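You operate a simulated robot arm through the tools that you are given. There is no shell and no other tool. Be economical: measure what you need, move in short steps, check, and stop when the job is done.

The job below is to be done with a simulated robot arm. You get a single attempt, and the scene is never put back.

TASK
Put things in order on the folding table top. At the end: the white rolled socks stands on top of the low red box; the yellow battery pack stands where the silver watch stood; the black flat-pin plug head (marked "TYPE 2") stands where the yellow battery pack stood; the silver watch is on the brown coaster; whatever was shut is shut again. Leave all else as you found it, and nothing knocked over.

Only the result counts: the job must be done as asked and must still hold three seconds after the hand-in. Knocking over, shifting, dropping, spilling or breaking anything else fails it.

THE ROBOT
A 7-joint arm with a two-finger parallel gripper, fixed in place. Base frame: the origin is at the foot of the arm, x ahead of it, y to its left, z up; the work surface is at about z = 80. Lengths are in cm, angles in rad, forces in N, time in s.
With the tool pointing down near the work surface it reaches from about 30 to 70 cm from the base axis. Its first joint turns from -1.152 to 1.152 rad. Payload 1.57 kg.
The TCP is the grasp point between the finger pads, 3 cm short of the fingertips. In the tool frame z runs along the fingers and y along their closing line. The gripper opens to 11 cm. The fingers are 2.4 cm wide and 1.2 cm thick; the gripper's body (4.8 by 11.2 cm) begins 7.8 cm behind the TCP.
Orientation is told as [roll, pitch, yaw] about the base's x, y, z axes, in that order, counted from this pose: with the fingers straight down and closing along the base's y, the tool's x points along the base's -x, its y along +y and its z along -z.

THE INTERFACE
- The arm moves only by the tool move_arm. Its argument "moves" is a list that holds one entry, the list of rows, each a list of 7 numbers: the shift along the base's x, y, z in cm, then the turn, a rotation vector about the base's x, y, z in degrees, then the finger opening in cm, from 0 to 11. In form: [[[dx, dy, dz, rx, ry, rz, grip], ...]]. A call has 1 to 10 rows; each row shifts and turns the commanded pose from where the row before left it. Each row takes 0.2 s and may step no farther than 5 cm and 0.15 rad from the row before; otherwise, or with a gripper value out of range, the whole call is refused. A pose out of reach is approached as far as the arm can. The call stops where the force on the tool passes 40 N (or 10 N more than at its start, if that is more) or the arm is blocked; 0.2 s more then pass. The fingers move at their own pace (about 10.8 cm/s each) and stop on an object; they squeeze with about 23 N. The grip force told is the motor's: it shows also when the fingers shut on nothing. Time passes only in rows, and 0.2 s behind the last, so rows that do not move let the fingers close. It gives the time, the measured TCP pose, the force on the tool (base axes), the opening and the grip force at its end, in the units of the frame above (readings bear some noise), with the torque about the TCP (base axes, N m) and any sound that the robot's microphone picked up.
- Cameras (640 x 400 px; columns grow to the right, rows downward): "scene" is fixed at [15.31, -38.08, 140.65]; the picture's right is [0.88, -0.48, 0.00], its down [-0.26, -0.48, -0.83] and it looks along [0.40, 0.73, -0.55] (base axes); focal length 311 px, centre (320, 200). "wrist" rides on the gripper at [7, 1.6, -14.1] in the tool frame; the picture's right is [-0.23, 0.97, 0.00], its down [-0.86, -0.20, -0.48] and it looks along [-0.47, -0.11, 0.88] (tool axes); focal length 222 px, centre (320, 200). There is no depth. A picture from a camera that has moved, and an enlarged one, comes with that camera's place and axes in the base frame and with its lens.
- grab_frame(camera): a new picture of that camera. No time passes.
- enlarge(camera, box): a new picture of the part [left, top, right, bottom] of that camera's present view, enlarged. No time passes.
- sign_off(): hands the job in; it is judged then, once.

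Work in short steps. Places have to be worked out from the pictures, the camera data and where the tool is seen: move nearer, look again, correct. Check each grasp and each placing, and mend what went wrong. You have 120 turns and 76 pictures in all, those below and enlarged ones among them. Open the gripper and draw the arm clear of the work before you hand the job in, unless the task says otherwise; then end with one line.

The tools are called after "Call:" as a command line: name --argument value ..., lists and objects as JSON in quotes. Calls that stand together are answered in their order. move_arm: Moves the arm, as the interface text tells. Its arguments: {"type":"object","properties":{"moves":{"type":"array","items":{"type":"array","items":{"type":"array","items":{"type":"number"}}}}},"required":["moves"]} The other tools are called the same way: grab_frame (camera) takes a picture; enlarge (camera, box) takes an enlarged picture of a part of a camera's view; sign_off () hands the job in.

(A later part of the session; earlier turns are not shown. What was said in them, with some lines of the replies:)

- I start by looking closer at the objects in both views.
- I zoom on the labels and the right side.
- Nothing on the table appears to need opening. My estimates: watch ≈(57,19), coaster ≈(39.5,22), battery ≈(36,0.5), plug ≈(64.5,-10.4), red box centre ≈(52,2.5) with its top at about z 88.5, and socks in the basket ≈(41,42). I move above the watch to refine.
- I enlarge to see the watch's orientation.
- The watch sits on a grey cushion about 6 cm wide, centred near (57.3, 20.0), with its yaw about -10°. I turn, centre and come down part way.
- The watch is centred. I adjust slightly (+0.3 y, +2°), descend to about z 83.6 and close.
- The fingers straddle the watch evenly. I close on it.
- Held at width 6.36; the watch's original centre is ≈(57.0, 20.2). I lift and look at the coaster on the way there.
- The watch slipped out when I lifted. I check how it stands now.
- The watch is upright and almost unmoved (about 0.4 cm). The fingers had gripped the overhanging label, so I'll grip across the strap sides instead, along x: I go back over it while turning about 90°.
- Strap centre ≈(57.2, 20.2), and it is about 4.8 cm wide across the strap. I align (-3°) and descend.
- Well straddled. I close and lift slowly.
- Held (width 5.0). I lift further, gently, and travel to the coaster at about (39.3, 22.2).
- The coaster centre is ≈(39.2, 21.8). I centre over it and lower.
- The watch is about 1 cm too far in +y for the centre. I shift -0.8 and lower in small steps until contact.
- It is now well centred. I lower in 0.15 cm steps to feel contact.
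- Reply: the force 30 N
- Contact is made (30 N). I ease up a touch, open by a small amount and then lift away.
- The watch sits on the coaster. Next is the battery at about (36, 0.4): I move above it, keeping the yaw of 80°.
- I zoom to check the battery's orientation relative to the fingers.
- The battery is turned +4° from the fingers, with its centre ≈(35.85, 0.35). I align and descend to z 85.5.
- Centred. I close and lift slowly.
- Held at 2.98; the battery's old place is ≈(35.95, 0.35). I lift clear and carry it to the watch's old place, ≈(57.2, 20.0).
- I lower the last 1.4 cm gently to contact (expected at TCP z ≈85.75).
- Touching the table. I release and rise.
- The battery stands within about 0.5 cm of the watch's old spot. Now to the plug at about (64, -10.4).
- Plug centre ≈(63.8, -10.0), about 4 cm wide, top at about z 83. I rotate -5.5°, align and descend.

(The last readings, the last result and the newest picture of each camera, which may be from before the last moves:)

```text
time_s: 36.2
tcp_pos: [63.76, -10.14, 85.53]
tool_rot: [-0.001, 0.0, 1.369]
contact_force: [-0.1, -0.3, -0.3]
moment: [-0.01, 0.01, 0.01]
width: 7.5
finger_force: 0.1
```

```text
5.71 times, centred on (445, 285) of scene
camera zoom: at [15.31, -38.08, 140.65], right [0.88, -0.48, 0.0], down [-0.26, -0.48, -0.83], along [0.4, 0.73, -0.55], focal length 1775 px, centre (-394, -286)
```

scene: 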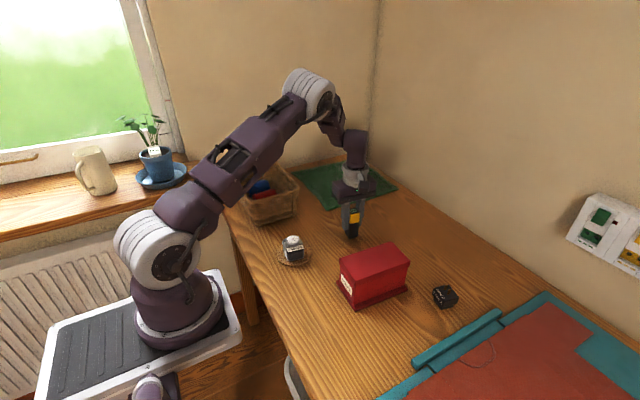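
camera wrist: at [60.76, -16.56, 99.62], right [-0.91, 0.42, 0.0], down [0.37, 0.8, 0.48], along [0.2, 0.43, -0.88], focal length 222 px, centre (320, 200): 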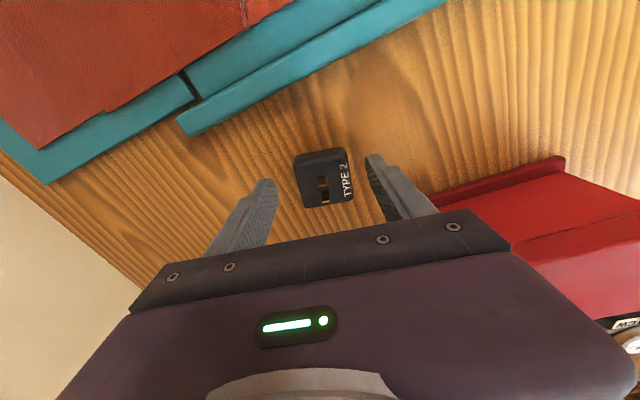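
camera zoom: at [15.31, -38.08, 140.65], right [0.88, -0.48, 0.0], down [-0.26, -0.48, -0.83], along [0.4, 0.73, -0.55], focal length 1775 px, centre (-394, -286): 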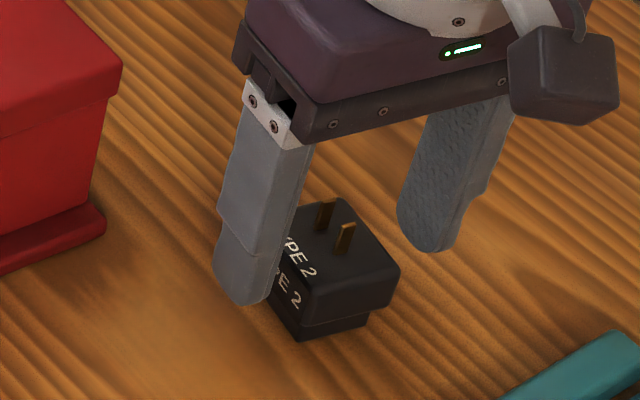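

Aligned. I descend to z 83.5 and close.

Call:
move_arm --moves '[[[-0.1, 0, -1.2, 0, 0, 0, 7], [0, 0, -0.8, 0, 0, 0, 7], [0, 0, 0, 0, 0, 0, 5], [0, 0, 0, 0, 0, 0, 3], [0, 0, 0, 0, 0, 0, 1], [0, 0, 0, 0, 0, 0, 1]]]'

Call:
move_arm --moves '[[[0, 0, 0.3, 0, 0, 0, 1], [0, 0, 0.6, 0, 0, 0, 1], [0, 0, 0.8, 0, 0, 0, 1], [0, 0, 1, 0, 0, 0, 1], [0, 0, 0, 0, 0, 0, 1]]]'

Call:
grab_frame --camera "wrist"

```text
time_s: 37.6
tcp_pos: [63.68, -10.09, 83.56]
tool_rot: [0.0, 0.0, 1.369]
contact_force: [-0.6, -0.1, 0.3]
moment: [-0.01, 0.02, 0.01]
width: 4.13
finger_force: 23.0
```

```text
time_s: 38.8
tcp_pos: [63.57, -10.26, 86.31]
tool_rot: [0.0, 0.0, 1.37]
contact_force: [0.5, -0.3, -0.2]
moment: [0.02, 0.01, -0.02]
width: 4.13
finger_force: 22.9
```

```text
34 pictures are left
camera wrist: at [60.53, -16.51, 100.38], right [-0.91, 0.42, 0.0], down [0.37, 0.8, 0.48], along [0.2, 0.43, -0.88], focal length 222 px, centre (320, 200)
```

wrist: 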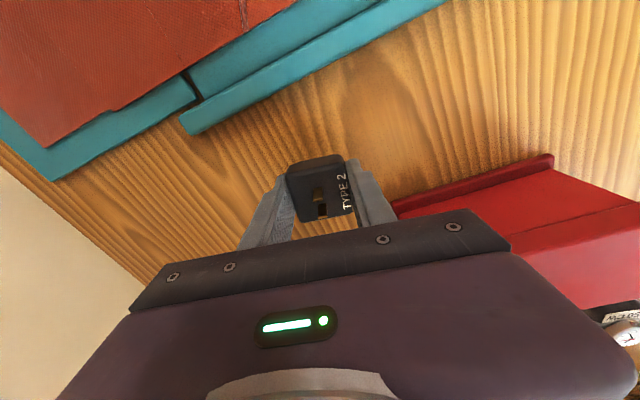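

Held (4.13). I lift and carry it to the battery's old place (35.95, 0.35).

Call:
move_arm --moves '[[[0, 0, 2, 0, 0, 0, 1], [0, 0, 3, 0, 0, 0, 1], [0, 0, 3, 0, 0, 0, 1], [0, 0, 2, 0, 0, 0, 1]]]'

Call:
move_arm --moves '[[[-2.76, 1.05, 0, 0, 0, 0, 1], [-2.76, 1.05, 0, 0, 0, 0, 1], [-2.76, 1.05, 0, 0, 0, 0, 1], [-2.76, 1.05, 0, 0, 0, 0, 1], [-2.76, 1.05, 0, 0, 0, 0, 1], [-2.76, 1.05, 0, 0, 0, 0, 1], [-2.76, 1.05, 0, 0, 0, 0, 1], [-2.76, 1.05, 0, 0, 0, 0, 1], [-2.76, 1.05, 0, 0, 0, 0, 1], [-2.76, 1.05, 0, 0, 0, 0, 1]]]'

Call:
move_arm --moves '[[[0, 0, -3, 0, 0, 0, 1], [0, 0, -3, 0, 0, 0, 1], [0, 0, -3, 0, 0, 0, 1], [0, 0, -2.5, 0, 0, 0, 1], [0, 0, 0, 0, 0, 0, 1]]]'

Call:
enlarge --camera "scene" --box '[270, 230, 370, 330]'

```text
time_s: 39.8
tcp_pos: [63.5, -9.93, 96.35]
tool_rot: [0.002, 0.0, 1.371]
contact_force: [0.0, 0.7, -0.3]
moment: [0.03, 0.0, 0.04]
width: 4.12
finger_force: 22.9
```

```text
time_s: 42.0
tcp_pos: [35.91, 0.58, 96.36]
tool_rot: [0.0, 0.0, 1.37]
contact_force: [-0.7, 0.6, -0.4]
moment: [0.01, 0.02, -0.02]
width: 4.11
finger_force: 22.8
```

```text
time_s: 43.2
tcp_pos: [36.12, 0.59, 84.84]
tool_rot: [-0.001, 0.001, 1.37]
contact_force: [0.6, 0.3, -0.5]
moment: [-0.01, 0.0, -0.05]
width: 4.12
finger_force: 22.7
```

```text
4.00 times, centred on (320, 280) of scene
camera zoom: at [15.31, -38.08, 140.65], right [0.88, -0.48, 0.0], down [-0.26, -0.48, -0.83], along [0.4, 0.73, -0.55], focal length 1242 px, centre (320, -120)
```

zoom: 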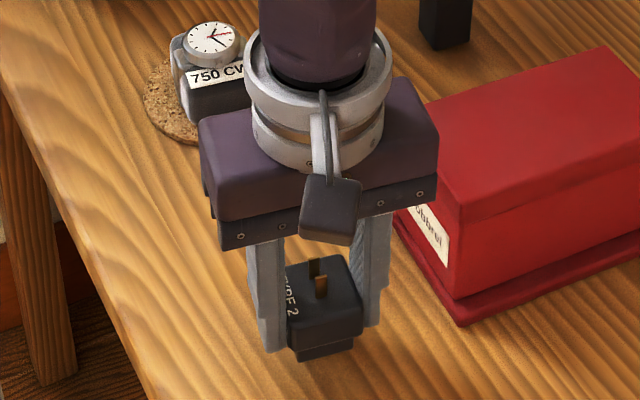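

On target. I lower to contact.

Call:
move_arm --moves '[[[-0.1, -0.2, -0.6, 0, 0, 0, 1], [0, 0, -0.4, 0, 0, 0, 1], [0, 0, -0.2, 0, 0, 0, 1], [0, 0, -0.15, 0, 0, 0, 1], [0, 0, 0, 0, 0, 0, 1]]]'

```text
time_s: 44.4
tcp_pos: [35.91, 0.3, 83.4]
tool_rot: [0.0, 0.0, 1.371]
contact_force: [-1.9, 1.5, 20.0]
moment: [0.04, 0.06, 0.01]
width: 4.14
finger_force: 23.4
```

Contact. I release and rise.

Call:
move_arm --moves '[[[0, 0, 0.1, 0, 0, 0, 3.5], [0, 0, 0, 0, 0, 0, 4.8], [0, 0, 0, 0, 0, 0, 6], [0, 0, 0, 0, 0, 0, 7], [0, 0, 3, 0, 0, 0, 7], [0, 0, 5, 0, 0, 0, 7], [0, 0, 5, 0, 0, 0, 7], [0, 0, 5, 0, 0, 0, 7], [0, 0, 0, 0, 0, 0, 7]]]'

Call:
enlarge --camera "scene" --box '[270, 230, 370, 330]'

```text
time_s: 46.4
tcp_pos: [35.91, 0.25, 101.64]
tool_rot: [-0.001, 0.0, 1.37]
contact_force: [-0.7, -0.3, 0.1]
moment: [0.0, -0.03, 0.01]
width: 7.0
finger_force: 0.1
```

```text
4.00 times, centred on (320, 280) of scene
camera zoom: at [15.3, -38.08, 140.65], right [0.88, -0.48, 0.0], down [-0.26, -0.48, -0.83], along [0.4, 0.73, -0.55], focal length 1242 px, centre (320, -120)
```

zoom: 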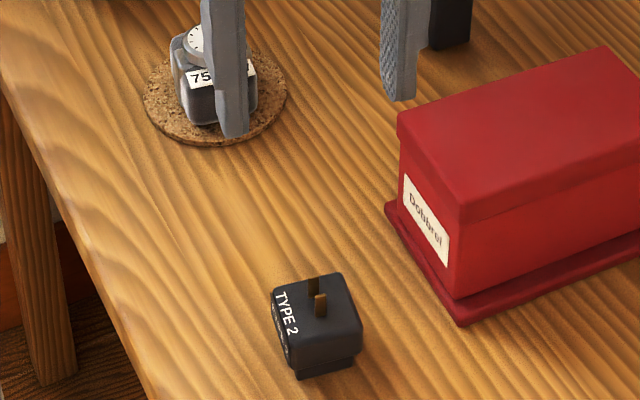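

The plug is placed. Next I travel above the basket, high, to view the white socks.

Call:
move_arm --moves '[[[0.3, 4.2, 0.9, 0, 0, 0, 7], [0.3, 4.2, 0.9, 0, 0, 0, 7], [0.3, 4.2, 0.9, 0, 0, 0, 7], [0.3, 4.2, 0.9, 0, 0, 0, 7], [0.3, 4.2, 0.9, 0, 0, 0, 7], [0.3, 4.2, 0.9, 0, 0, 0, 7], [0.3, 4.2, 0.9, 0, 0, 0, 7], [0.3, 4.2, 0.9, 0, 0, 0, 7], [0.3, 4.2, 0.9, 0, 0, 0, 7], [0.3, 4.2, 0.9, 0, 0, 0, 7]]]'

Call:
move_arm --moves '[[[0.5, 2, 0, 0, 0, 0, 7], [0, 0, 0, 0, 0, 0, 7]]]'

Call:
grab_frame --camera "wrist"

```text
time_s: 48.6
tcp_pos: [38.68, 42.48, 110.5]
tool_rot: [-0.001, 0.002, 1.37]
contact_force: [-0.7, 0.2, -0.1]
moment: [-0.01, -0.03, -0.01]
width: 7.0
finger_force: 0.1
```

```text
time_s: 49.2
tcp_pos: [39.28, 44.52, 110.49]
tool_rot: [0.001, -0.001, 1.372]
contact_force: [-0.4, -0.2, 0.6]
moment: [0.0, 0.02, 0.01]
width: 7.03
finger_force: 0.0
```

```text
31 pictures are left
camera wrist: at [36.3, 38.08, 124.57], right [-0.91, 0.42, 0.0], down [0.37, 0.8, 0.48], along [0.2, 0.43, -0.88], focal length 222 px, centre (320, 200)
```

wrist: 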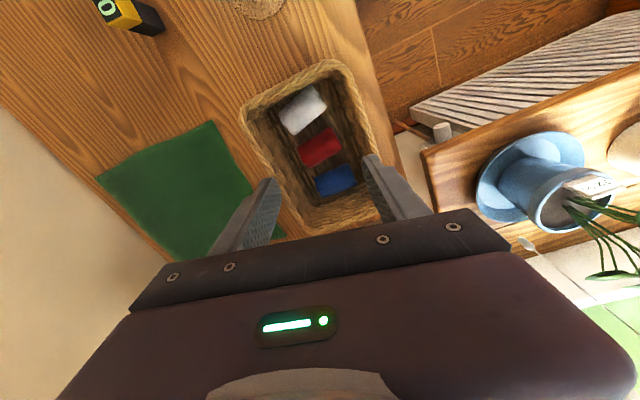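

Call:
enlarge --camera "wrist" --box '[225, 40, 405, 240]'

```text
2.00 times, centred on (315, 140) of wrist
camera zoom: at [36.3, 38.08, 124.57], right [-0.91, 0.42, 0.0], down [0.37, 0.8, 0.48], along [0.2, 0.43, -0.88], focal length 444 px, centre (330, 320)
```

zoom: 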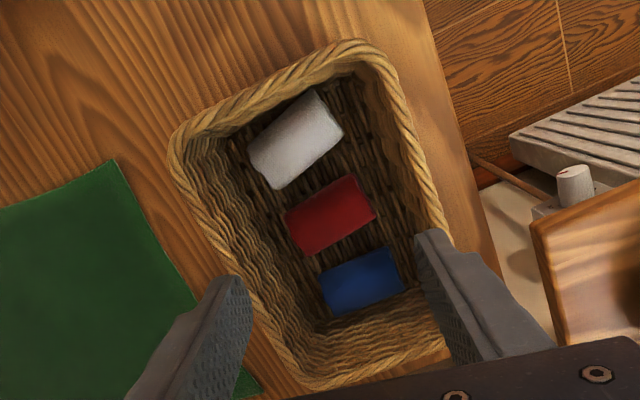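

The white roll is about 7.5 × 4 cm, centred ≈(40.8, 40.9), with its axis ≈13° from x. Its ends have more room than its sides, so I'll grip it lengthwise at yaw ≈103°.

Call:
move_arm --moves '[[[0.5, -1.2, -2, 0, 0, 8, 10.5], [0.5, -1.2, -2, 0, 0, 8, 10.5], [0.5, -1.2, -2, 0, 0, 8.4, 10.5], [0, 0, -3, 0, 0, 0, 10.5], [0, 0, 0, 0, 0, 0, 10.5]]]'

Call:
grab_frame --camera "wrist"

Call:
enlarge --camera "scene" --box '[210, 110, 330, 240]'

```text
time_s: 50.4
tcp_pos: [40.71, 40.76, 101.46]
tool_rot: [0.001, -0.001, 1.798]
contact_force: [-0.9, 0.8, 0.2]
moment: [0.01, -0.02, -0.01]
width: 10.51
finger_force: 0.1
```

```text
29 pictures are left
camera wrist: at [40.7, 33.65, 115.61], right [-1.0, 0.0, 0.0], down [0.0, 0.88, 0.48], along [0.0, 0.48, -0.88], focal length 222 px, centre (320, 200)
```

wrist: 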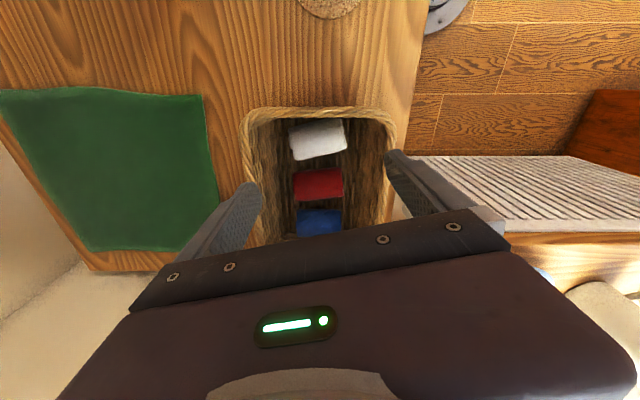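

```text
3.08 times, centred on (270, 175) of scene
camera zoom: at [15.31, -38.08, 140.65], right [0.88, -0.48, 0.0], down [-0.26, -0.48, -0.83], along [0.4, 0.73, -0.55], focal length 956 px, centre (474, 277)
```

zoom: 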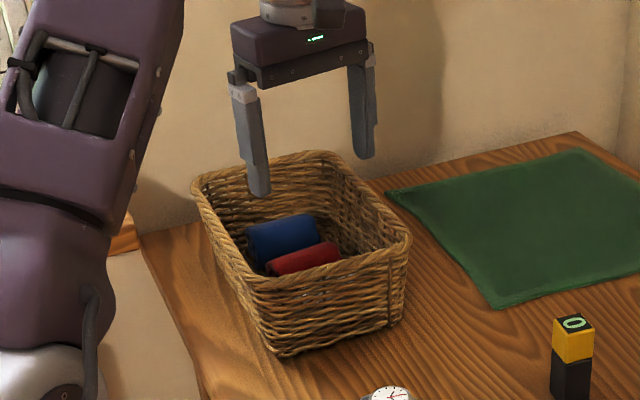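

I reduce the opening to 9, shift slightly to (41.0, 41.1), lower to z ≈94 and look again.

Call:
move_arm --moves '[[[0.2, 0.2, -3, 0, 0, -2, 9], [0, 0, -3, 0, 0, 0, 9], [0, 0, -2, 0, 0, 0, 9], [0, 0, 0, 0, 0, 0, 9]]]'

Call:
grab_frame --camera "wrist"

Call:
enlarge --camera "wrist" --box '[220, 90, 420, 240]'

```text
time_s: 51.4
tcp_pos: [41.13, 40.93, 93.31]
tool_rot: [0.0, 0.0, 1.761]
contact_force: [0.4, -0.1, -0.1]
moment: [0.03, -0.03, 0.02]
width: 8.99
finger_force: 0.1
```

```text
27 pictures are left
camera wrist: at [40.74, 33.86, 107.47], right [-1.0, 0.04, 0.0], down [0.03, 0.88, 0.48], along [0.02, 0.48, -0.88], focal length 222 px, centre (320, 200)
```

wrist: 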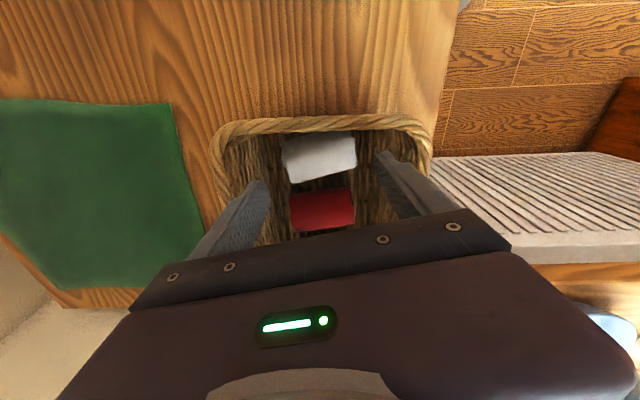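

```text
2.67 times, centred on (320, 165) of wrist
camera zoom: at [40.74, 33.86, 107.47], right [-1.0, 0.04, 0.0], down [0.03, 0.88, 0.48], along [0.02, 0.48, -0.88], focal length 592 px, centre (320, 293)
```

zoom: 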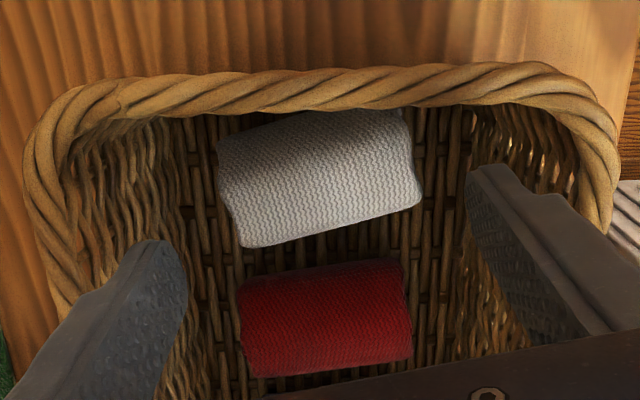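

There is good clearance on all sides. I descend between the walls, carefully toward the basket floor.

Call:
move_arm --moves '[[[0, 0.3, -2, 0, 0, 0, 9], [0, 0, -2, 0, 0, 0, 9], [0, 0, -2, 0, 0, 0, 9], [0, 0, -1, 0, 0, 0, 9], [0, 0, 0, 0, 0, 0, 9]]]'

Call:
enlarge --camera "wrist" --box '[200, 90, 440, 270]'

```text
time_s: 52.6
tcp_pos: [41.12, 41.08, 86.51]
tool_rot: [0.0, 0.0, 1.761]
contact_force: [-0.5, 0.0, 0.3]
moment: [0.01, 0.04, 0.02]
width: 9.01
finger_force: 0.1
```

```text
2.22 times, centred on (320, 180) of wrist
camera zoom: at [40.76, 34.13, 100.59], right [-1.0, 0.04, 0.0], down [0.03, 0.88, 0.48], along [0.02, 0.48, -0.88], focal length 494 px, centre (320, 244)
```

zoom: 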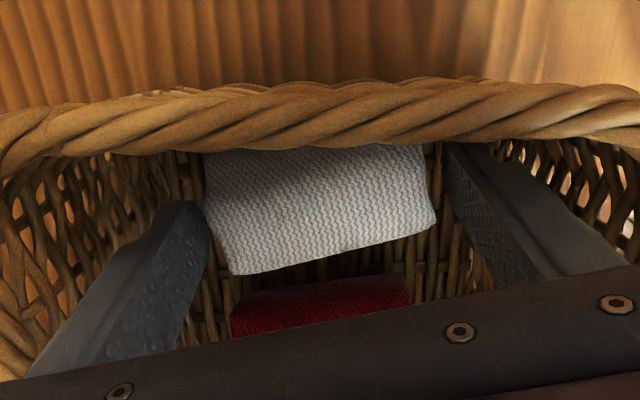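

I shift +0.3 in x for symmetric clearance and go down 1.8 more in small steps.

Call:
move_arm --moves '[[[0.3, 0, 0, 0, 0, 0, 9], [0, 0, -0.7, 0, 0, 0, 9], [0, 0, -0.6, 0, 0, 0, 9], [0, 0, -0.5, 0, 0, 0, 9], [0, 0, 0, 0, 0, 0, 9]]]'

Call:
enlarge --camera "wrist" --box '[200, 90, 440, 270]'

```text
time_s: 53.8
tcp_pos: [41.51, 41.29, 84.71]
tool_rot: [0.0, -0.001, 1.762]
contact_force: [0.3, -0.2, -0.3]
moment: [-0.03, 0.01, 0.01]
width: 9.03
finger_force: 0.1
```

```text
2.22 times, centred on (320, 180) of wrist
camera zoom: at [41.12, 34.11, 98.79], right [-1.0, 0.04, 0.0], down [0.03, 0.88, 0.48], along [0.02, 0.48, -0.88], focal length 494 px, centre (320, 244)
```

zoom: 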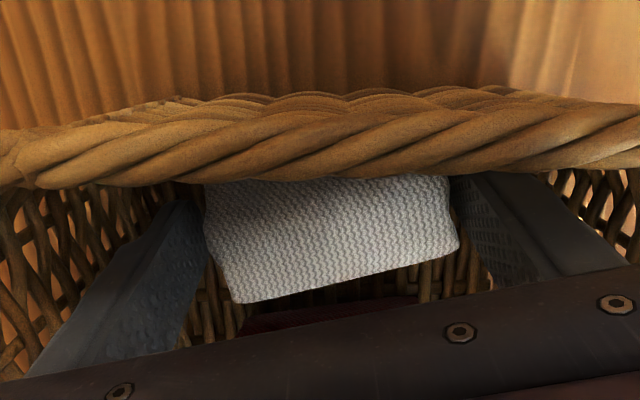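

No contact with the floor yet and the sock lies between the pads. I close.

Call:
move_arm --moves '[[[0, 0, -0.2, 0, 0, 0, 8], [0, 0, 0, 0, 0, 0, 7], [0, 0, 0, 0, 0, 0, 5], [0, 0, 0, 0, 0, 0, 4], [0, 0, 0, 0, 0, 0, 4]]]'

Call:
move_arm --moves '[[[0, 0, 0.3, 0, 0, 0, 4], [0, 0, 0.5, 0, 0, 0, 4], [0, 0, 0.8, 0, 0, 0, 4], [0, 0, 1, 0, 0, 0, 4], [0, 0, 0, 0, 0, 0, 4]]]'

Call:
enlarge --camera "wrist" --box '[200, 90, 440, 270]'

```text
time_s: 55.0
tcp_pos: [41.29, 41.14, 84.43]
tool_rot: [0.001, 0.0, 1.762]
contact_force: [0.9, 1.1, 2.8]
moment: [0.0, -0.05, 0.06]
width: 7.51
finger_force: 23.1
```

```text
time_s: 56.2
tcp_pos: [41.49, 41.14, 87.13]
tool_rot: [0.0, 0.0, 1.762]
contact_force: [0.0, 0.6, -0.6]
moment: [0.01, 0.03, 0.01]
width: 7.46
finger_force: 23.0
```

```text
2.22 times, centred on (320, 180) of wrist
camera zoom: at [41.17, 34.12, 101.26], right [-1.0, 0.04, 0.0], down [0.03, 0.88, 0.48], along [0.02, 0.48, -0.88], focal length 494 px, centre (320, 244)
```

zoom: 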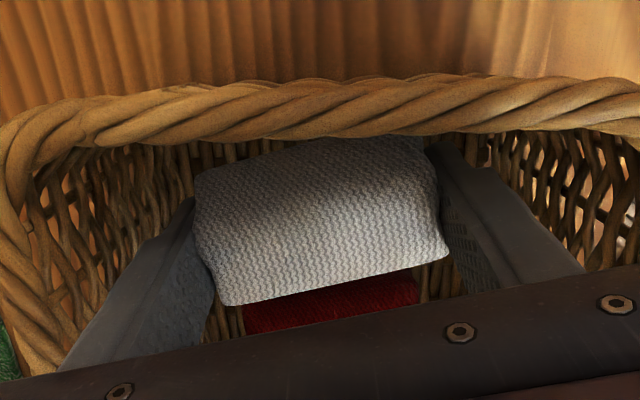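

Held (7.5). I lift straight up out of the basket.

Call:
move_arm --moves '[[[0, 0, 1.2, 0, 0, 0, 4], [0, 0, 1.6, 0, 0, 0, 4], [0, 0, 1.8, 0, 0, 0, 4], [0, 0, 1.8, 0, 0, 0, 4], [0, 0, 1.8, 0, 0, 0, 4], [0, 0, 1.8, 0, 0, 0, 4], [0, 0, 1.8, 0, 0, 0, 4], [0, 0, 1.6, 0, 0, 0, 4], [0, 0, 1, 0, 0, 0, 4], [0, 0, 0, 0, 0, 0, 4]]]'

Call:
grab_frame --camera "scene"

```text
time_s: 58.4
tcp_pos: [41.28, 41.15, 101.6]
tool_rot: [-0.001, 0.0, 1.761]
contact_force: [1.1, 0.6, -0.2]
moment: [0.0, 0.0, 0.01]
width: 7.46
finger_force: 23.0
```

```text
22 pictures are left
```

scene: 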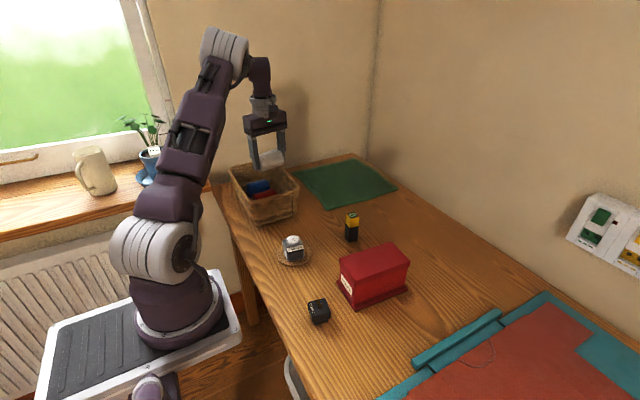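

The socks are clear of the basket. The lid centre is ≈(52.4, 2.6), with its top at about z 88.4. I carry them there, turning -14° to match the box.

Call:
move_arm --moves '[[[0.4, -1.4, 0, 0, 0, -2, 4], [0.8, -2.7, 0, 0, 0, -2, 4], [0.8, -2.8, 0, 0, 0, -2, 4], [0.8, -2.8, 0, 0, 0, -2, 4], [0.8, -2.8, 0, 0, 0, -2, 4], [0.8, -2.8, 0, 0, 0, -2, 4], [0.8, -2.8, 0, 0, 0, -2, 4], [0.8, -2.8, 0, 0, 0, 0, 4], [0.8, -2.8, 0, 0, 0, 0, 4], [0.8, -2.8, 0, 0, 0, 0, 4]]]'

Call:
move_arm --moves '[[[0.8, -2.8, 0, 0, 0, 0, 4], [0.8, -2.8, 0, 0, 0, 0, 4], [0.8, -2.8, 0, 0, 0, 0, 4], [0.7, -2.4, 0, 0, 0, 0, 4], [0.4, -1.3, 0, 0, 0, 0, 4], [0, 0, -2, 0, 0, 0, 4], [0, 0, -2, 0, 0, 0, 4], [0, 0, 0, 0, 0, 0, 4]]]'

Call:
enlarge --camera "scene" --box '[300, 200, 440, 320]'

Call:
grab_frame --camera "wrist"

```text
time_s: 60.6
tcp_pos: [49.08, 14.65, 101.54]
tool_rot: [0.0, 0.0, 1.518]
contact_force: [0.0, -0.1, -0.7]
moment: [-0.06, 0.0, -0.01]
width: 7.46
finger_force: 23.1
```

```text
time_s: 62.4
tcp_pos: [52.56, 2.49, 97.51]
tool_rot: [0.001, 0.0, 1.517]
contact_force: [0.5, -1.1, -0.1]
moment: [0.03, -0.01, 0.04]
width: 7.41
finger_force: 23.2
```

```text
3.33 times, centred on (370, 260) of scene
camera zoom: at [15.31, -38.08, 140.65], right [0.88, -0.48, 0.0], down [-0.26, -0.48, -0.83], along [0.4, 0.73, -0.55], focal length 1035 px, centre (153, 0)
```

zoom: 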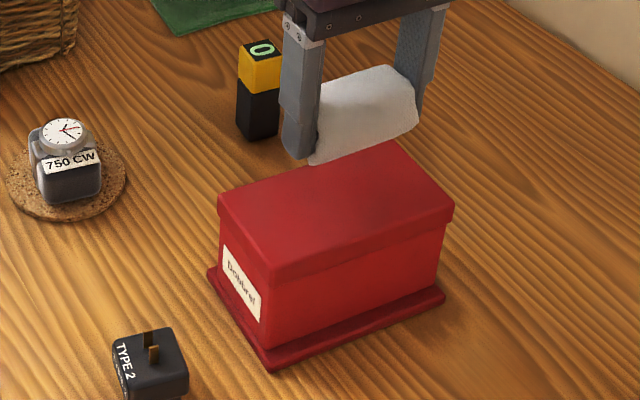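

```text
20 pictures are left
camera wrist: at [50.5, -4.28, 111.55], right [-0.96, 0.28, 0.0], down [0.25, 0.84, 0.48], along [0.13, 0.46, -0.88], focal length 222 px, centre (320, 200)
```

wrist: 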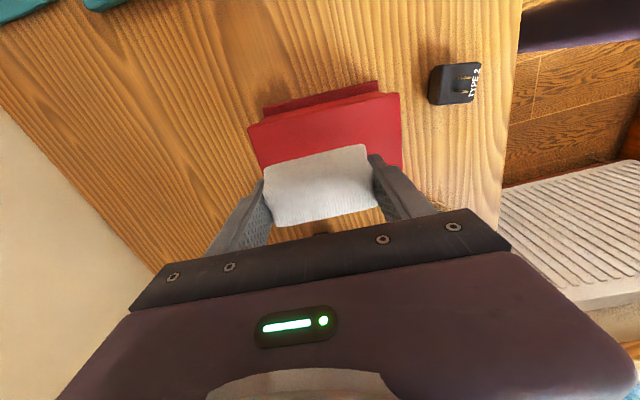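

I shift -1 cm in x toward the lid centre and lower further, then compare.

Call:
move_arm --moves '[[[-0.5, 0, -1.2, 0, 0, 0, 4], [-0.5, 0, -1.2, 0, 0, 0, 4], [0, 0, -1.2, 0, 0, 0, 4], [0, 0, 0, 0, 0, 0, 4]]]'

Call:
enlarge --camera "scene" --box '[300, 200, 440, 320]'

Call:
grab_frame --camera "wrist"

```text
time_s: 63.4
tcp_pos: [51.47, 2.56, 93.87]
tool_rot: [0.0, 0.0, 1.515]
contact_force: [0.4, -0.1, 0.1]
moment: [-0.01, 0.0, 0.01]
width: 7.42
finger_force: 22.7
```

```text
3.33 times, centred on (370, 260) of scene
camera zoom: at [15.31, -38.08, 140.65], right [0.88, -0.48, 0.0], down [-0.26, -0.48, -0.83], along [0.4, 0.73, -0.55], focal length 1035 px, centre (153, 0)
```

zoom: 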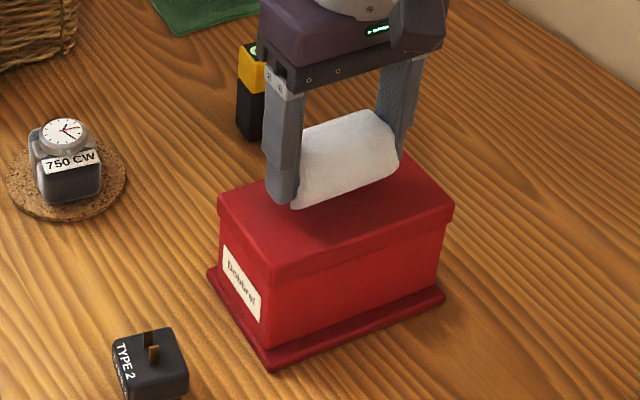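

```text
18 pictures are left
camera wrist: at [49.44, -4.23, 107.99], right [-0.96, 0.28, 0.0], down [0.25, 0.84, 0.48], along [0.13, 0.46, -0.88], focal length 222 px, centre (320, 200)
```

wrist: 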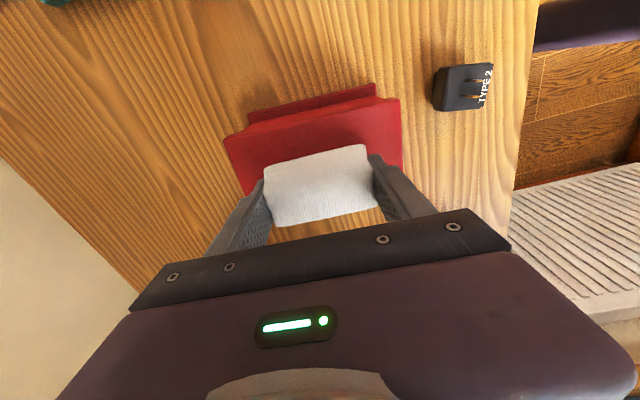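

Well placed; I shift a touch (-0.2, -0.4) and lower until contact.

Call:
move_arm --moves '[[[-0.2, -0.4, -0.6, 0, 0, 0, 4], [0, 0, -0.5, 0, 0, 0, 4], [0, 0, -0.3, 0, 0, 0, 4], [0, 0, -0.2, 0, 0, 0, 4], [0, 0, 0, 0, 0, 0, 4]]]'

Call:
enlarge --camera "scene" --box '[300, 200, 440, 320]'

```text
time_s: 64.3
tcp_pos: [51.25, 2.23, 92.49]
tool_rot: [-0.003, 0.0, 1.517]
contact_force: [-3.3, 0.6, 13.1]
moment: [0.06, 0.19, -0.02]
width: 7.42
finger_force: 22.9
stopped in row 4: the force on the tool passed its limit at 46 N (the readings are from after the stop); the commanded pose is now the measured one
```

```text
3.33 times, centred on (370, 260) of scene
camera zoom: at [15.27, -38.08, 140.65], right [0.88, -0.48, 0.0], down [-0.26, -0.48, -0.84], along [0.4, 0.73, -0.55], focal length 1035 px, centre (153, 0)
```

zoom: 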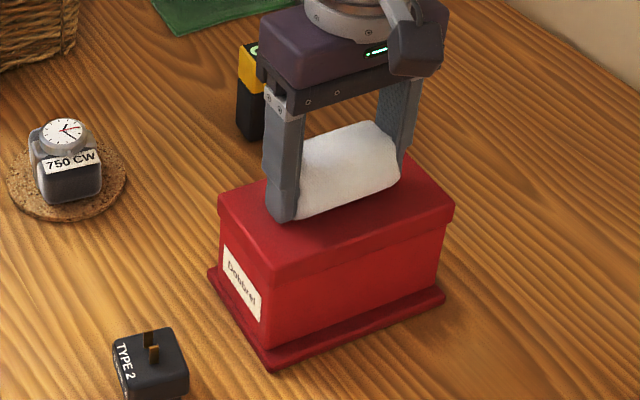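

Contact made, centred on the lid. I release gently and check.

Call:
move_arm --moves '[[[0, 0, 0, 0, 0, 0, 7.2], [0, 0, 0, 0, 0, 0, 7.6], [0, 0, 0, 0, 0, 0, 8], [0, 0, 0, 0, 0, 0, 8.6], [0, 0, 0, 0, 0, 0, 9.2], [0, 0, 0, 0, 0, 0, 9.2]]]'

Call:
enlarge --camera "scene" --box '[300, 200, 440, 320]'

```text
time_s: 65.7
tcp_pos: [51.41, 2.17, 92.49]
tool_rot: [-0.003, -0.001, 1.516]
contact_force: [5.5, 0.1, 22.2]
moment: [0.06, 0.88, -0.01]
width: 8.62
finger_force: 0.1
```

```text
3.33 times, centred on (370, 260) of scene
camera zoom: at [15.29, -38.09, 140.65], right [0.88, -0.48, 0.0], down [-0.26, -0.48, -0.84], along [0.4, 0.73, -0.55], focal length 1035 px, centre (153, 0)
```

zoom: 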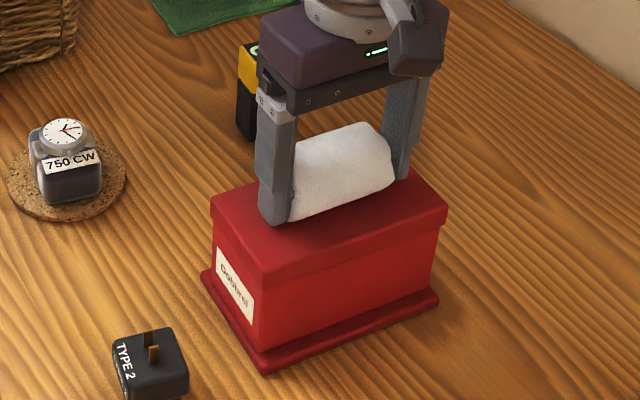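

The fingertips were pressing on the lid and dragged the box about 0.5 cm. I rise clear first, then measure the shift and correct it.

Call:
move_arm --moves '[[[0, 0, 0.5, 0, 0, 0, 8.6], [0, 0, 1, 0, 0, 0, 9.2], [0, 0, 2, 0, 0, 0, 9.5], [0, 0, 4, 0, 0, 0, 9.5], [0, 0, 5, 0, 0, 0, 9.5], [0, 0, 5, 0, 0, 0, 9.5], [0, 0, 0, 0, 0, 0, 9.5]]]'

Call:
enlarge --camera "scene" --box '[330, 235, 470, 323]'

```text
time_s: 67.3
tcp_pos: [51.17, 2.27, 110.15]
tool_rot: [-0.002, -0.001, 1.517]
contact_force: [0.7, 0.9, -0.3]
moment: [-0.02, -0.02, 0.03]
width: 9.48
finger_force: 0.0
```

```text
4.55 times, centred on (400, 279) of scene
camera zoom: at [15.31, -38.08, 140.65], right [0.88, -0.48, 0.0], down [-0.26, -0.48, -0.83], along [0.4, 0.73, -0.55], focal length 1412 px, centre (-44, -159)
```

zoom: 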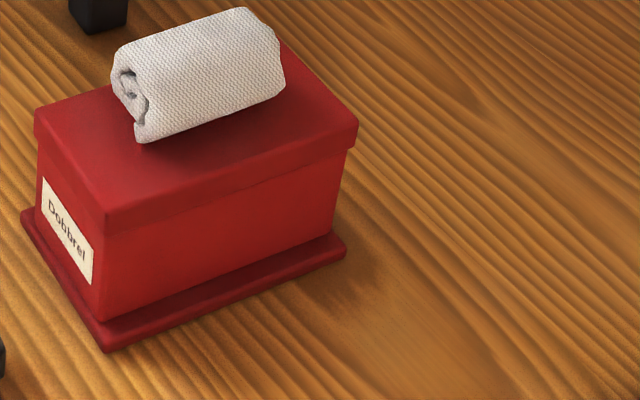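

The box has moved about 0.65 cm in -x with almost no rotation. I'll push it back from its -x side with the two fingers as a flat pusher: first I turn to yaw ≈-4° and go in front of that face.

Call:
move_arm --moves '[[[-1, 0, 0, 0, 0, -8.3, 6], [-1, 0, 0, 0, 0, -8.3, 5], [-1, 0.1, 0, 0, 0, -8.3, 5], [-1, 0.1, 0, 0, 0, -8.3, 5], [-1, 0.1, 0, 0, 0, -8.3, 5], [-1, 0.1, 0, 0, 0, -8.3, 5], [-1, 0, 0, 0, 0, -8.3, 5], [-1, 0, 0, 0, 0, -8.3, 5], [-1, 0, 0, 0, 0, -8.3, 5], [-0.8, 0, 0, 0, 0, -8.3, 5]]]'

Call:
move_arm --moves '[[[0, 0, -4, 0, 0, -8, 5], [0, 0, -5, 0, 0, 0, 5], [0, 0, -4, 0, 0, 0, 5], [0, 0, 0, 0, 0, 0, 5]]]'

Call:
grab_frame --camera "wrist"

Call:
enlarge --camera "scene" --box '[270, 200, 430, 330]'

```text
time_s: 69.5
tcp_pos: [41.46, 2.64, 109.99]
tool_rot: [-0.002, 0.002, 0.067]
contact_force: [0.3, 0.7, 0.5]
moment: [-0.01, 0.01, 0.01]
width: 5.0
finger_force: 0.1
```

```text
time_s: 70.5
tcp_pos: [41.6, 2.61, 96.98]
tool_rot: [-0.002, 0.0, -0.072]
contact_force: [-0.2, 0.3, 0.4]
moment: [-0.02, 0.02, -0.01]
width: 5.03
finger_force: 0.0
```

```text
14 pictures are left
camera wrist: at [34.79, 4.81, 111.1], right [0.3, 0.96, 0.0], down [0.84, -0.26, 0.48], along [0.46, -0.14, -0.88], focal length 222 px, centre (320, 200)
```

wrist: 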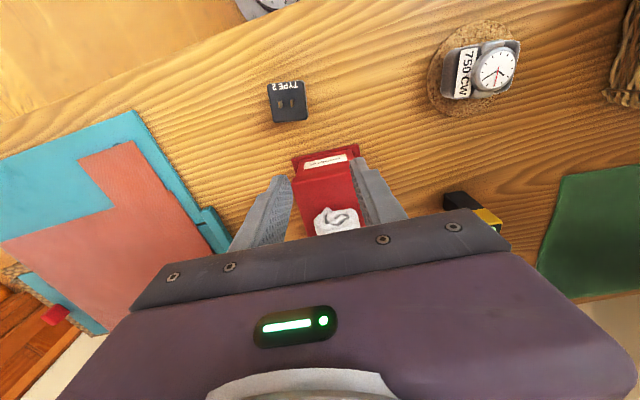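

```text
3.08 times, centred on (350, 265) of scene
camera zoom: at [15.31, -38.08, 140.65], right [0.88, -0.48, 0.0], down [-0.26, -0.48, -0.83], along [0.4, 0.73, -0.55], focal length 956 px, centre (228, 0)
```

zoom: 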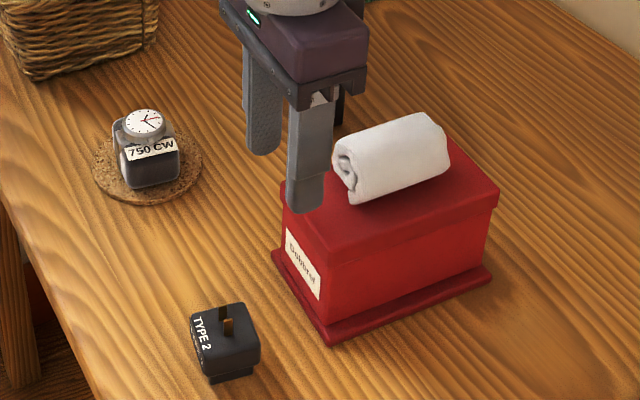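

The flange's -x edge is at x ≈43.2–43.9, and the finger orientation matches it. I back off 0.5 cm and go down to z ≈83.5.

Call:
move_arm --moves '[[[-0.5, 0.2, -3, 0, 0, 0, 5], [0, 0, -4, 0, 0, 0, 5], [0, 0, -4, 0, 0, 0, 5], [0, 0, -2.4, 0, 0, 0, 5], [0, 0, 0, 0, 0, 0, 5]]]'

Call:
enlarge --camera "scene" --box '[270, 200, 430, 330]'

```text
time_s: 71.7
tcp_pos: [41.13, 2.63, 83.56]
tool_rot: [-0.004, 0.0, -0.071]
contact_force: [0.2, -0.3, 0.9]
moment: [-0.02, 0.01, -0.01]
width: 5.01
finger_force: 0.0
```

```text
3.08 times, centred on (350, 265) of scene
camera zoom: at [15.31, -38.08, 140.65], right [0.88, -0.48, 0.0], down [-0.26, -0.48, -0.83], along [0.4, 0.73, -0.55], focal length 956 px, centre (228, 0)
```

zoom: 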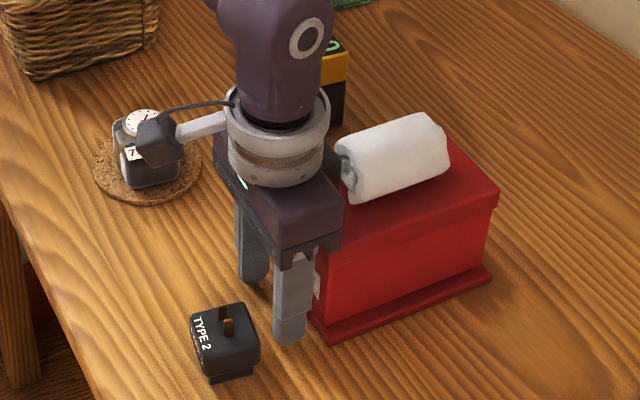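

Now I approach the flange in small steps, watching the force.

Call:
move_arm --moves '[[[0.4, 0, 0, 0, 0, 0, 5], [0.3, 0, 0, 0, 0, 0, 5], [0, 0, 0, 0, 0, 0, 5]]]'

Call:
move_arm --moves '[[[0.2, 0, 0, 0, 0, 0, 5], [0, 0, 0, 0, 0, 0, 5]]]'

Call:
move_arm --moves '[[[0.15, 0, 0, 0, 0, 0, 5], [0, 0, 0, 0, 0, 0, 5]]]'

```text
time_s: 72.5
tcp_pos: [41.91, 2.79, 83.59]
tool_rot: [-0.003, -0.001, -0.071]
contact_force: [-0.6, 0.0, 0.5]
moment: [-0.03, 0.03, -0.02]
width: 4.99
finger_force: 0.0
```

```text
time_s: 73.1
tcp_pos: [41.99, 2.74, 83.48]
tool_rot: [-0.003, 0.0, -0.071]
contact_force: [-0.5, -0.1, -0.3]
moment: [-0.02, 0.03, 0.0]
width: 5.02
finger_force: 0.0
```

```text
time_s: 73.7
tcp_pos: [42.04, 2.74, 83.64]
tool_rot: [-0.004, 0.001, -0.071]
contact_force: [-0.3, 0.0, -0.2]
moment: [-0.01, -0.02, 0.04]
width: 5.01
finger_force: 0.1
```

Call:
move_arm --moves '[[[0.2, 0, 0, 0, 0, 0, 5], [0, 0, 0, 0, 0, 0, 5]]]'

Call:
move_arm --moves '[[[0.15, 0, 0, 0, 0, 0, 5], [0, 0, 0, 0, 0, 0, 5]]]'

Call:
enlarge --camera "scene" --box '[330, 235, 470, 323]'

```text
time_s: 74.3
tcp_pos: [42.36, 2.9, 83.54]
tool_rot: [-0.003, 0.001, -0.072]
contact_force: [-0.6, -0.1, 0.9]
moment: [0.03, 0.02, 0.05]
width: 5.01
finger_force: 0.1
```

```text
time_s: 74.9
tcp_pos: [42.43, 2.9, 83.56]
tool_rot: [-0.004, 0.0, -0.073]
contact_force: [-0.9, 0.5, -0.4]
moment: [0.01, 0.01, 0.02]
width: 4.99
finger_force: 0.0
```

```text
4.55 times, centred on (400, 279) of scene
camera zoom: at [15.3, -38.08, 140.65], right [0.88, -0.48, 0.0], down [-0.26, -0.48, -0.83], along [0.4, 0.73, -0.55], focal length 1412 px, centre (-44, -159)
```

zoom: 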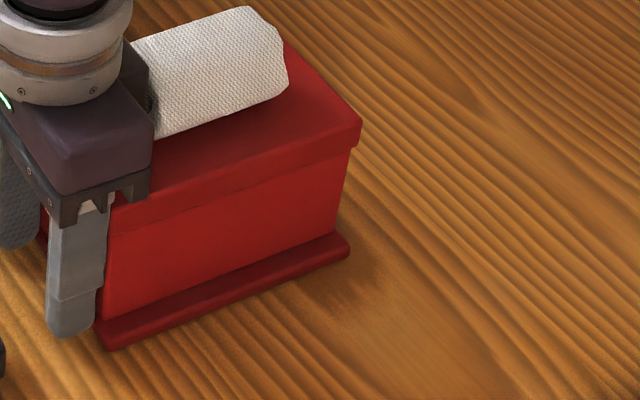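

The box is already moving (its right corner went from 346 to 350 px; the original was 355). I push 0.35 cm more.

Call:
move_arm --moves '[[[0.15, 0, 0, 0, 0, 0, 5], [0.1, 0, 0, 0, 0, 0, 5], [0.1, 0, 0, 0, 0, 0, 5], [0, 0, 0, 0, 0, 0, 5]]]'

Call:
enlarge --camera "scene" --box '[330, 235, 470, 323]'

```text
time_s: 75.9
tcp_pos: [42.83, 2.8, 83.45]
tool_rot: [-0.005, 0.001, -0.072]
contact_force: [-1.4, 0.4, 1.0]
moment: [0.01, -0.06, -0.01]
width: 5.0
finger_force: 0.1
```

```text
4.55 times, centred on (400, 279) of scene
camera zoom: at [15.3, -38.08, 140.65], right [0.88, -0.48, 0.0], down [-0.26, -0.48, -0.83], along [0.4, 0.73, -0.55], focal length 1412 px, centre (-44, -159)
```

zoom: 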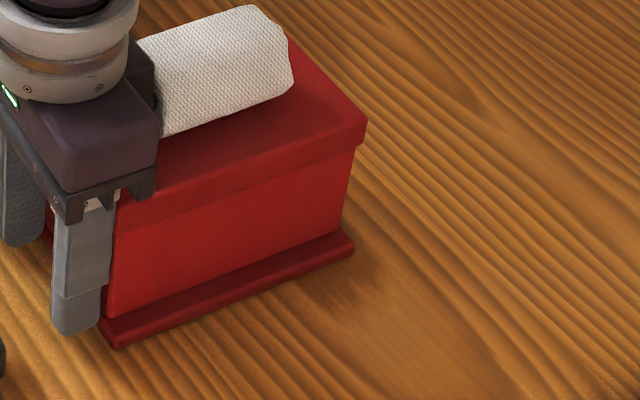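

The corners match the original picture now. I back off and rise.

Call:
move_arm --moves '[[[-0.5, 0, 0, 0, 0, 0, 5], [-0.7, 0, 0, 0, 0, 0, 5], [0, 0, 3, 0, 0, 0, 5], [0, 0, 5, 0, 0, 0, 5], [0, 0, 5, 0, 0, 0, 5], [0, 0, 5, 0, 0, 0, 5], [0, 0, 5, 0, 0, 0, 5], [-2, 2, 4, 0, 0, 0, 5], [-2, 3, 3, 0, 0, 0, 5], [0, 0, 0, 0, 0, 0, 8]]]'

Call:
grab_frame --camera "scene"

Call:
enlarge --camera "scene" --box '[330, 235, 470, 323]'

Call:
enlarge --camera "scene" --box '[220, 140, 480, 340]'

```text
time_s: 78.1
tcp_pos: [37.72, 7.86, 113.61]
tool_rot: [-0.002, -0.001, -0.071]
contact_force: [-0.1, 0.2, 0.5]
moment: [0.02, 0.02, 0.01]
width: 7.99
finger_force: 0.0
```

```text
9 pictures are left
```

scene: 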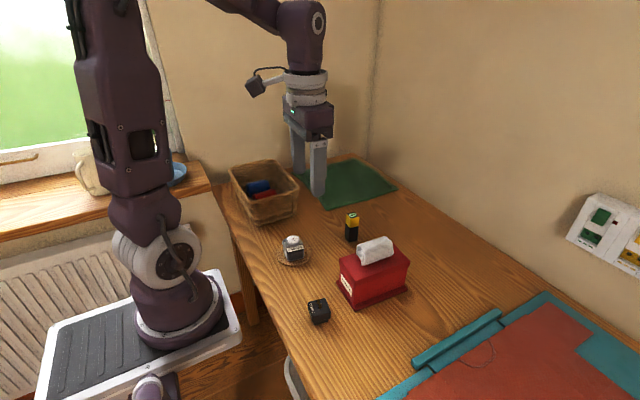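

```text
4.55 times, centred on (400, 279) of scene
camera zoom: at [15.31, -38.08, 140.65], right [0.88, -0.48, 0.0], down [-0.26, -0.48, -0.83], along [0.4, 0.73, -0.55], focal length 1412 px, centre (-44, -159)
```

zoom: 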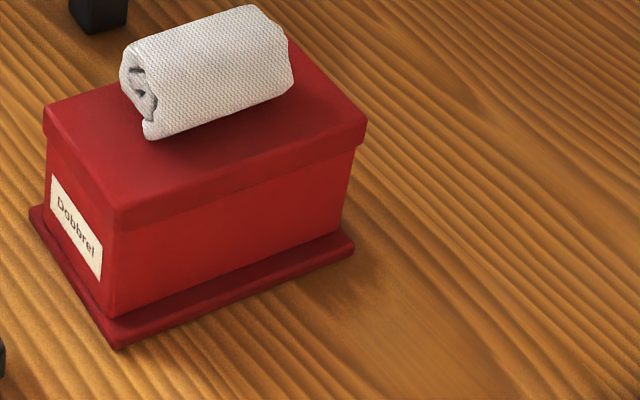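

```text
2.00 times, centred on (350, 240) of scene
camera zoom: at [15.31, -38.08, 140.65], right [0.88, -0.48, 0.0], down [-0.26, -0.48, -0.83], along [0.4, 0.73, -0.55], focal length 621 px, centre (260, 120)
```

zoom: 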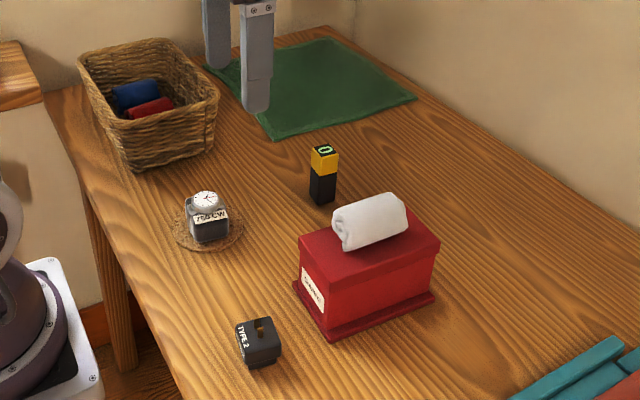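

The red box matches its original outline, the socks lie steady on its lid, and the watch, battery and plug are in place. The arm is clear and the gripper open, so I hand in.

Call:
sign_off

```text
The job is handed in.
```

The job is handed in: white socks on the red box, battery within about 0.5 cm of the watch's old place, plug in the battery's old place, and watch on the coaster. Nothing shut was opened. While placing the socks I dragged the red box about 0.65 cm, then pushed it back to match its original outline in the picture.
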